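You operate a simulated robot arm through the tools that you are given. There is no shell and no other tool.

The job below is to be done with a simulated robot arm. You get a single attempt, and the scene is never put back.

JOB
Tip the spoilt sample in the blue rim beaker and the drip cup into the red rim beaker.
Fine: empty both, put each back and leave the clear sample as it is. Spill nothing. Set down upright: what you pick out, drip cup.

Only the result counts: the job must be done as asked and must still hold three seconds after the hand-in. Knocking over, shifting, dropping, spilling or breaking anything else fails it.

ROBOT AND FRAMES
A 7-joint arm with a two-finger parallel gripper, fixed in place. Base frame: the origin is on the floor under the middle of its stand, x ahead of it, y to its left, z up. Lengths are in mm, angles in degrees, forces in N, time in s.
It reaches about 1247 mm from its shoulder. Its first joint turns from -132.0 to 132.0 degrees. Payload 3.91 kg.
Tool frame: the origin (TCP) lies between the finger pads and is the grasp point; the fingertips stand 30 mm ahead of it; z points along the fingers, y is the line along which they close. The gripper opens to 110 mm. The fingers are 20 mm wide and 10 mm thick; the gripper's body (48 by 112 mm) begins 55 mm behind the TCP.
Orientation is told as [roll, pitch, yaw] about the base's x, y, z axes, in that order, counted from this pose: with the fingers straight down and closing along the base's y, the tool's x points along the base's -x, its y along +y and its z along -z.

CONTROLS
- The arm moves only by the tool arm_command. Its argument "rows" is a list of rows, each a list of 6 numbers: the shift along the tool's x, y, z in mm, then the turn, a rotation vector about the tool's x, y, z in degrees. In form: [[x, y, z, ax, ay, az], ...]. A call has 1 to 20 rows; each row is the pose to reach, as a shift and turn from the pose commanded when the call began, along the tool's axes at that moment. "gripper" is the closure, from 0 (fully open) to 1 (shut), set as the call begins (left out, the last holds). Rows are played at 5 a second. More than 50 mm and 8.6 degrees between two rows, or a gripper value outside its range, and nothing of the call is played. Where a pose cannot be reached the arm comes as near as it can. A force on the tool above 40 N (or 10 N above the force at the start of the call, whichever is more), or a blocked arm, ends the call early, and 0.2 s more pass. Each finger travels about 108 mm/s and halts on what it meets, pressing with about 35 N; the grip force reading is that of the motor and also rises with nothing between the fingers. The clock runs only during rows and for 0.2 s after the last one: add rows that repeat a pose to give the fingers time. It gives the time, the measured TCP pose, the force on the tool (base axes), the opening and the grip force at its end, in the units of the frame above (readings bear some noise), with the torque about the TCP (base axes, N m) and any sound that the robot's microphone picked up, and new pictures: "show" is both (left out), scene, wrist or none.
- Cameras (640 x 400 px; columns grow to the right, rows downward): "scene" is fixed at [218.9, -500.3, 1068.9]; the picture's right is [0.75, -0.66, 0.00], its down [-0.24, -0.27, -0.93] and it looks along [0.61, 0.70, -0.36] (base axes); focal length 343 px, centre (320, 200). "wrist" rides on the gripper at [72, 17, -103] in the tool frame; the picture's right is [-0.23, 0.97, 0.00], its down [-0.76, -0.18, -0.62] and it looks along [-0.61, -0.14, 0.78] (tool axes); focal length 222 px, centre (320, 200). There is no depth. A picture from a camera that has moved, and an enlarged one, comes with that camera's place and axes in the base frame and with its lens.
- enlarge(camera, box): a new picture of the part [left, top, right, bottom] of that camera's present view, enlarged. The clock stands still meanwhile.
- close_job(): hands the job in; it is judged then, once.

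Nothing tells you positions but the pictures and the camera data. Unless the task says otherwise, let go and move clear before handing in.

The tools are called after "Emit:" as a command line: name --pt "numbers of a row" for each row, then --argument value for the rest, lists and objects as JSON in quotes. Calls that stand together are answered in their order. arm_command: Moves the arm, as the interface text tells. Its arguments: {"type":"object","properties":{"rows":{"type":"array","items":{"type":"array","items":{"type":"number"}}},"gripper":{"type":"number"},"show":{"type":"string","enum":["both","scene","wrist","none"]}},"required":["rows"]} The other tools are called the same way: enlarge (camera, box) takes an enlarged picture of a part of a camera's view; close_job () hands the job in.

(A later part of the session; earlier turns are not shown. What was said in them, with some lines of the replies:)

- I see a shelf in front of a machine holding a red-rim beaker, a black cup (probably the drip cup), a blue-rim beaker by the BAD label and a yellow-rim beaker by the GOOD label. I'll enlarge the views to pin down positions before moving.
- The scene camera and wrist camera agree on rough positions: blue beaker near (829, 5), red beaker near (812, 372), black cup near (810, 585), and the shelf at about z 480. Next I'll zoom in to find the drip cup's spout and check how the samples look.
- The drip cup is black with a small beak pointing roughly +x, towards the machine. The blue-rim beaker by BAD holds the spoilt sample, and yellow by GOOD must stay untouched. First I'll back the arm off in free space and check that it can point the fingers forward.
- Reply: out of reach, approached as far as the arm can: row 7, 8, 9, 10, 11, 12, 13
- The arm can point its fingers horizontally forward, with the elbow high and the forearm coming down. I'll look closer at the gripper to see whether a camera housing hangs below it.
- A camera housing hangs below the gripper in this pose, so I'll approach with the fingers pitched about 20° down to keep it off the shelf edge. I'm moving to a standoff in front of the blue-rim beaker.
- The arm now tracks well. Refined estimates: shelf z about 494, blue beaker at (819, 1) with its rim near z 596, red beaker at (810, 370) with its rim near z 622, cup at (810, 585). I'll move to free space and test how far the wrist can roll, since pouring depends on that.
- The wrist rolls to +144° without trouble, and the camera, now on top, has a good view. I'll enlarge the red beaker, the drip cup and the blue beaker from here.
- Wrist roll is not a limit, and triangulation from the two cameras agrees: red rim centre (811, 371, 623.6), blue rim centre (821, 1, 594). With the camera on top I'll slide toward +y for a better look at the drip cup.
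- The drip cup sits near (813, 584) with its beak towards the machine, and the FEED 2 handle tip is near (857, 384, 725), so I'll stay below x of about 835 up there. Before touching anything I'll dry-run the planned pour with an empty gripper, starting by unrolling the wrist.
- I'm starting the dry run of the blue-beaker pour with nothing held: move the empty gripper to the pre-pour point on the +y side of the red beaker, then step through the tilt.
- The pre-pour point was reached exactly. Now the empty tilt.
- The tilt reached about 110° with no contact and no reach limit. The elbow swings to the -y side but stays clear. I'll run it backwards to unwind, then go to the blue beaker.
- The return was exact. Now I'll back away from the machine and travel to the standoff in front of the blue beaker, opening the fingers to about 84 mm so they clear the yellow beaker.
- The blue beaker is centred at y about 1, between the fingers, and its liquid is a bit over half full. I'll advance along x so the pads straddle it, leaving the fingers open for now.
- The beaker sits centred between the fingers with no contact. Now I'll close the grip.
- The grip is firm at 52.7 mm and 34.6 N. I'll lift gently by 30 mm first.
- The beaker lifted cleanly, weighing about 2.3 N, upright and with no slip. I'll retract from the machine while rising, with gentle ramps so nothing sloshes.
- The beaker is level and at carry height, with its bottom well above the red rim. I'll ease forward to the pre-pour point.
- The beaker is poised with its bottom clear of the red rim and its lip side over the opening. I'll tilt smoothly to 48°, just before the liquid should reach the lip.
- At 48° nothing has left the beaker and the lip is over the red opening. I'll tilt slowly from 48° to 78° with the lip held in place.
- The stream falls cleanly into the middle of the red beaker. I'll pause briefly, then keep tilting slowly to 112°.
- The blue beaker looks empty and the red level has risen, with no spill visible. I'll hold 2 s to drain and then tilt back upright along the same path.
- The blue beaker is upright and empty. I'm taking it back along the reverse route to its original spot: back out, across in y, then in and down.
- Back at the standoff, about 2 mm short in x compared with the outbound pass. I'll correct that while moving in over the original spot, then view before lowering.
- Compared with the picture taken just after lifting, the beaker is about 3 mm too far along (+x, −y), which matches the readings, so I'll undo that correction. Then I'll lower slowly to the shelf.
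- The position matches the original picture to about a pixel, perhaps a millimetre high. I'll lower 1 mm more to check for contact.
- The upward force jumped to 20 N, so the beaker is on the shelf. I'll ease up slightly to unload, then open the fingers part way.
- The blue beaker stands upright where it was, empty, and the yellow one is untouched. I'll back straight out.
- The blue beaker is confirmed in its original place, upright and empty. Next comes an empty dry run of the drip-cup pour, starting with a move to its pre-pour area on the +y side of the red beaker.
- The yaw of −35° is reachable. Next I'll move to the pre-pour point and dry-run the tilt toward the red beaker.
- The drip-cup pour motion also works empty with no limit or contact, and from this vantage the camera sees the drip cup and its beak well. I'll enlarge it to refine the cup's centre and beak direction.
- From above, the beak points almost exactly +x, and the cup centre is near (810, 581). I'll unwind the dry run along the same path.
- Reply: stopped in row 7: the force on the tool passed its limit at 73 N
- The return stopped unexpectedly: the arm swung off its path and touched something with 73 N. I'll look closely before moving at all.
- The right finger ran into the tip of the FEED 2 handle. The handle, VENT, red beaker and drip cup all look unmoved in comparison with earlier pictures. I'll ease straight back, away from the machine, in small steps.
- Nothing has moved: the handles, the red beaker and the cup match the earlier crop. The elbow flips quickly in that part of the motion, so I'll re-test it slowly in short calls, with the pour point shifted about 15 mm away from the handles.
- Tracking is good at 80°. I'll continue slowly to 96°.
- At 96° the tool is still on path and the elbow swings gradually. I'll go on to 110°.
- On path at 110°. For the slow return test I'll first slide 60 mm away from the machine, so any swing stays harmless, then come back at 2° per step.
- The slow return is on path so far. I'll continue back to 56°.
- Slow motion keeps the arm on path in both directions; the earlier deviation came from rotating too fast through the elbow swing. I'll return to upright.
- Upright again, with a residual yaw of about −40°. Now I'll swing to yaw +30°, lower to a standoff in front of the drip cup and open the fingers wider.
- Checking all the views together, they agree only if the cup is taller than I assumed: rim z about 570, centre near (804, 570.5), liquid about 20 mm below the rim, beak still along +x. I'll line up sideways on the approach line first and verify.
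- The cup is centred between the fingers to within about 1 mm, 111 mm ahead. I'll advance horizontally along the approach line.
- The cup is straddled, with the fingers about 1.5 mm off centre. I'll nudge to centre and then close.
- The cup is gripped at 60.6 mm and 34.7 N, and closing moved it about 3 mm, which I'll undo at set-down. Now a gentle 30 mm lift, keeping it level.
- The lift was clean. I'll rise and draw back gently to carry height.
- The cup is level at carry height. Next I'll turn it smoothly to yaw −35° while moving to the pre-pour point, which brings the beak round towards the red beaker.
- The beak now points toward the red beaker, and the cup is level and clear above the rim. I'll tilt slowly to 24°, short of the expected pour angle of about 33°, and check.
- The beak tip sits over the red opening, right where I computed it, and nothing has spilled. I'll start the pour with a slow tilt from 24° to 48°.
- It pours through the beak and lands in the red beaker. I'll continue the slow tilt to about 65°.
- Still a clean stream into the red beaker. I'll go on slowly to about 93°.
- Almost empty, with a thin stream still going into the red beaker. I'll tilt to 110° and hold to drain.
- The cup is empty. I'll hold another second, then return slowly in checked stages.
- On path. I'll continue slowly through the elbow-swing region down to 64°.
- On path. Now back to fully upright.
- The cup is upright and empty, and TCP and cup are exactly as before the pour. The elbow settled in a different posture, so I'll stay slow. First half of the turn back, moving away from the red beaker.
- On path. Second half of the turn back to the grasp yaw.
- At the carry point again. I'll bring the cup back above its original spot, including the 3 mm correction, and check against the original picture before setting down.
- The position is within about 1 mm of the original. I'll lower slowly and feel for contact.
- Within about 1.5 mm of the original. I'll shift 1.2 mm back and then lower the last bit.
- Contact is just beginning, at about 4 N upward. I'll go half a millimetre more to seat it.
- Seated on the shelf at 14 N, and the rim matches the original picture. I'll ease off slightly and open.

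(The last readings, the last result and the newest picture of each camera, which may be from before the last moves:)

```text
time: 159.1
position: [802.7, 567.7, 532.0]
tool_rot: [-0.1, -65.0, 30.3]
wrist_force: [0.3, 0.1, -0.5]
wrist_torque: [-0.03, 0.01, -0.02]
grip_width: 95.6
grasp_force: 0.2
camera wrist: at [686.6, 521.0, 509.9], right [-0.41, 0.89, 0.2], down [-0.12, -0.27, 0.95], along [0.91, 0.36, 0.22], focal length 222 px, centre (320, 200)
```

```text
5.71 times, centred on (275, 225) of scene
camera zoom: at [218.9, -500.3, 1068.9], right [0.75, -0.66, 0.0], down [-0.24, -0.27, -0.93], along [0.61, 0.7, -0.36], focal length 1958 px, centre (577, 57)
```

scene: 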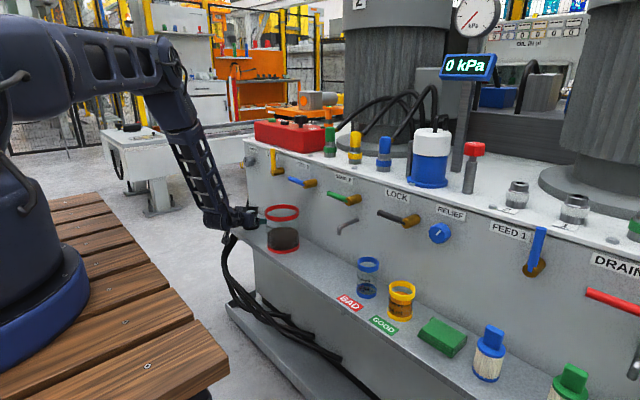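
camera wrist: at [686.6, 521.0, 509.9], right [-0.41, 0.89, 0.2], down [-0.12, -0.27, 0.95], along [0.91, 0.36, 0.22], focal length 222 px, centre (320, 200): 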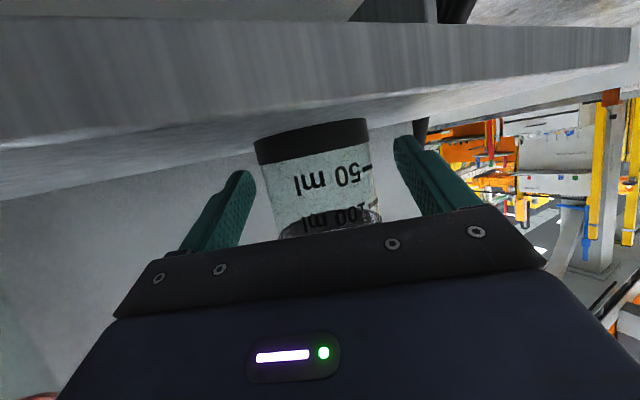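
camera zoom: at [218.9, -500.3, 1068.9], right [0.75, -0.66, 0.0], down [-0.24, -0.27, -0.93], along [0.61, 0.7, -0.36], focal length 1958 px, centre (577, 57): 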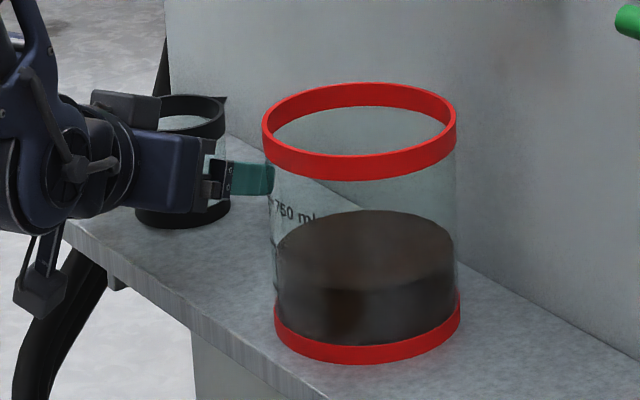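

The cup is released and standing upright. I'll back straight out along the approach line.

Emit:
arm_command --pt "5.8 0 -12.4 0 0 0" --pt "11.5 0 -24.7 0 0 0" --pt "17.3 0 -37.1 0 0 0" --pt "23.1 0 -49.4 0 0 0" --pt "28.8 0 -61.8 0 0 0" --pt "34.6 0 -74.1 0 0 0" --pt "40.3 0 -86.5 0 0 0" --pt "46.1 0 -98.8 0 0 0" --pt "46.1 0 -98.8 0 0 0" --gripper 0.13 --show "both"

Emit:
enlarge --camera "scene" --box '[235, 190, 315, 260]'

Emit:
enlarge --camera "scene" --box '[335, 245, 435, 335]'

Emit:
enlarge --camera "scene" --box '[220, 130, 440, 290]'

```text
time: 161.1
position: [707.3, 513.4, 531.2]
tool_rot: [-0.1, -64.9, 30.3]
wrist_force: [0.4, 0.3, -0.8]
wrist_torque: [0.03, 0.01, 0.04]
grip_width: 95.7
grasp_force: 0.1
camera wrist: at [591.4, 466.4, 508.9], right [-0.41, 0.89, 0.2], down [-0.12, -0.27, 0.95], along [0.91, 0.36, 0.22], focal length 222 px, centre (320, 200)
```

scene: 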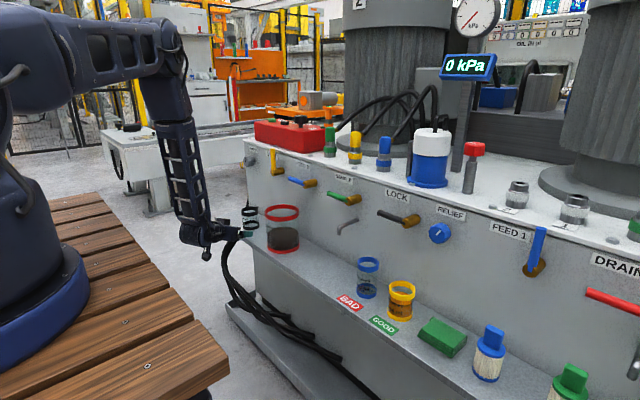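
wrist: 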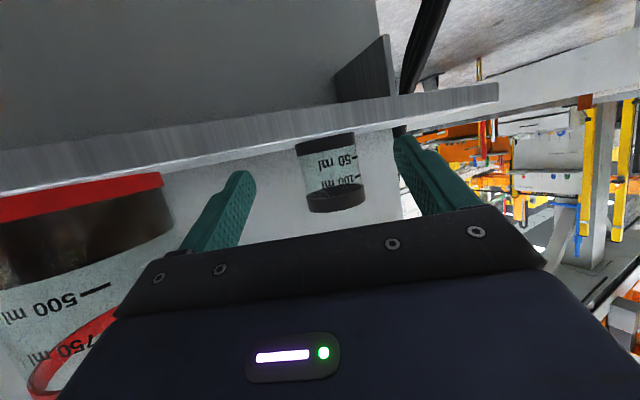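

```text
5.71 times, centred on (275, 225) of scene
camera zoom: at [218.9, -500.3, 1068.9], right [0.75, -0.66, 0.0], down [-0.24, -0.27, -0.93], along [0.61, 0.7, -0.36], focal length 1958 px, centre (577, 57)
```

zoom: 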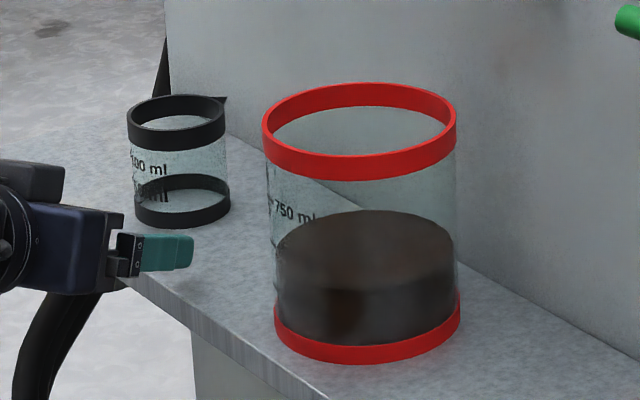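

```text
4.44 times, centred on (385, 290) of scene
camera zoom: at [218.9, -500.3, 1068.9], right [0.75, -0.66, 0.0], down [-0.24, -0.27, -0.93], along [0.61, 0.7, -0.36], focal length 1523 px, centre (31, -200)
```

zoom: 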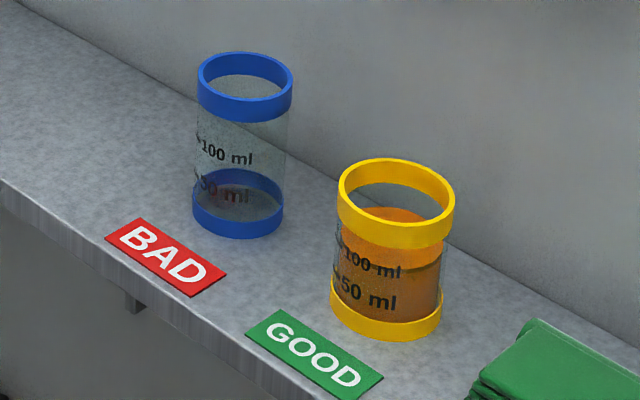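

```text
2.50 times, centred on (330, 210) of scene
camera zoom: at [218.9, -500.3, 1068.9], right [0.75, -0.66, 0.0], down [-0.24, -0.27, -0.93], along [0.61, 0.7, -0.36], focal length 857 px, centre (295, 175)
```

zoom: 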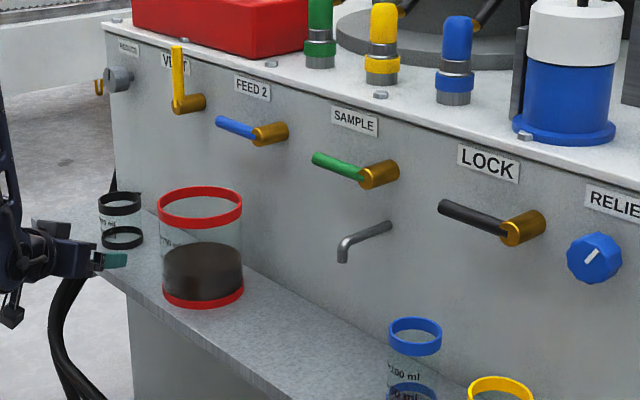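

Both vessels are empty, upright and back in place: the drip cup within about 1 mm and the blue beaker within about 3 mm. The yellow sample, red beaker and handles are unchanged, and I see no drops on the shelf. I'll move the arm well clear and check once more before handing in.

Emit:
arm_command --pt "-9 1.8 -15.9 0 0 0" --pt "-18.3 3.6 -31.8 0 0 0" --pt "-36.6 7.2 -63.5 0 0 0" --pt "-54.8 10.7 -95.3 0 0 0" --pt "-73.1 14.3 -127 0 0 0" --pt "-73.1 14.3 -127 0 0 0" --pt "-73.1 14.3 -127 0 0 0" --pt "-73.1 14.3 -127 0 0 0" --show "both"

Emit:
enlarge --camera "scene" --box '[220, 180, 440, 340]'

Emit:
enlarge --camera "scene" --box '[345, 250, 395, 305]'

Emit:
enlarge --camera "scene" --box '[230, 195, 310, 260]'

```text
time: 162.9
position: [629.5, 482.5, 653.3]
tool_rot: [0.0, -64.9, 30.3]
wrist_force: [-0.5, 0.2, 0.0]
wrist_torque: [-0.01, -0.02, 0.03]
grip_width: 95.8
grasp_force: 0.1
camera wrist: at [513.3, 435.4, 631.4], right [-0.41, 0.89, 0.2], down [-0.12, -0.27, 0.95], along [0.91, 0.36, 0.22], focal length 222 px, centre (320, 200)
```

scene: 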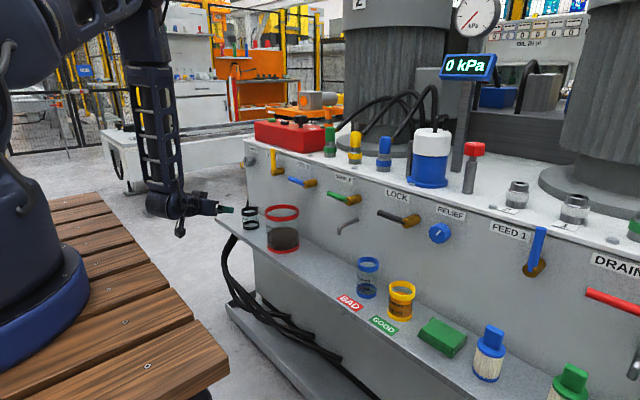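
wrist: 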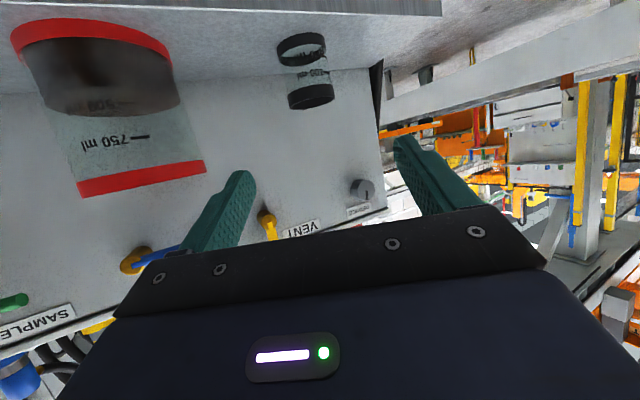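

```text
2.50 times, centred on (330, 260) of scene
camera zoom: at [218.9, -500.3, 1068.9], right [0.75, -0.66, 0.0], down [-0.24, -0.27, -0.93], along [0.61, 0.7, -0.36], focal length 857 px, centre (295, 50)
```

zoom: 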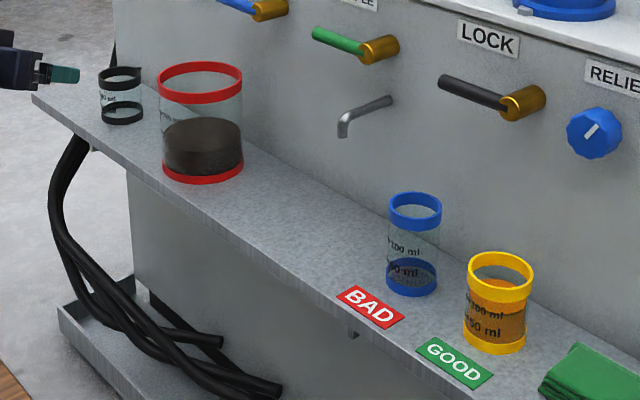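

```text
7.27 times, centred on (370, 278) of scene
camera zoom: at [218.9, -500.3, 1068.9], right [0.75, -0.66, 0.0], down [-0.24, -0.27, -0.93], along [0.61, 0.7, -0.36], focal length 2492 px, centre (-44, -364)
```

zoom: 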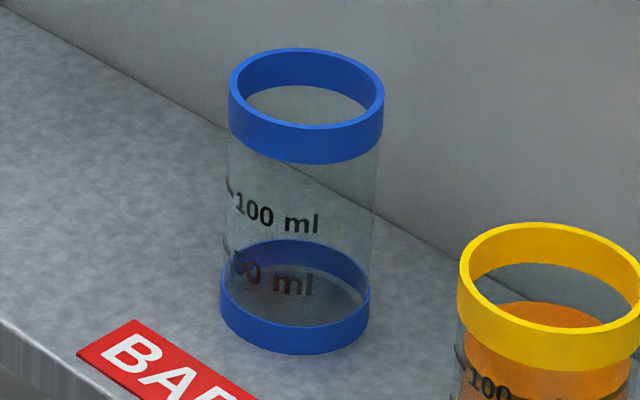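

```text
6.15 times, centred on (270, 228) of scene
camera zoom: at [218.9, -500.3, 1068.9], right [0.75, -0.66, 0.0], down [-0.24, -0.27, -0.93], along [0.61, 0.7, -0.36], focal length 2108 px, centre (628, 31)
```

zoom: 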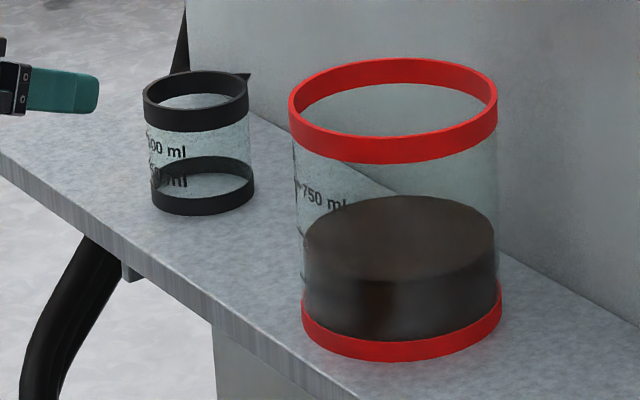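

Everything is where it should be: the blue beaker and drip cup are empty and upright in their places, their contents are in the red beaker, the yellow sample is untouched and I see no drops. The gripper is open and clear, so I'm handing in.

Emit:
close_job

```text
The job is handed in.
```

I emptied both the blue-rim beaker and the drip cup into the red-rim beaker and stood each back upright in its place. I've handed the job in, but no verdict came back.

- **Blue-rim beaker:** it looks empty and stands within about 3 mm of where it was.
- **Drip cup:** I poured it through its beak. It looks empty and is back within about 1 mm.
- **Clear sample (yellow rim, by GOOD):** I didn't touch it.
- **Spills:** I saw no drops on the shelf in the final close-ups.

**Contact with the machine:** while I was rehearsing the drip-cup pour with an empty gripper, a finger hit something with 73 N, almost certainly the tip of the FEED 2 handle. The arm had swung off its path because I turned it too fast. The handle, the red beaker and the drip cup match the earlier pictures, so I don't believe anything moved. I did the rest of the drip-cup pour slowly, and the arm stayed on its path.
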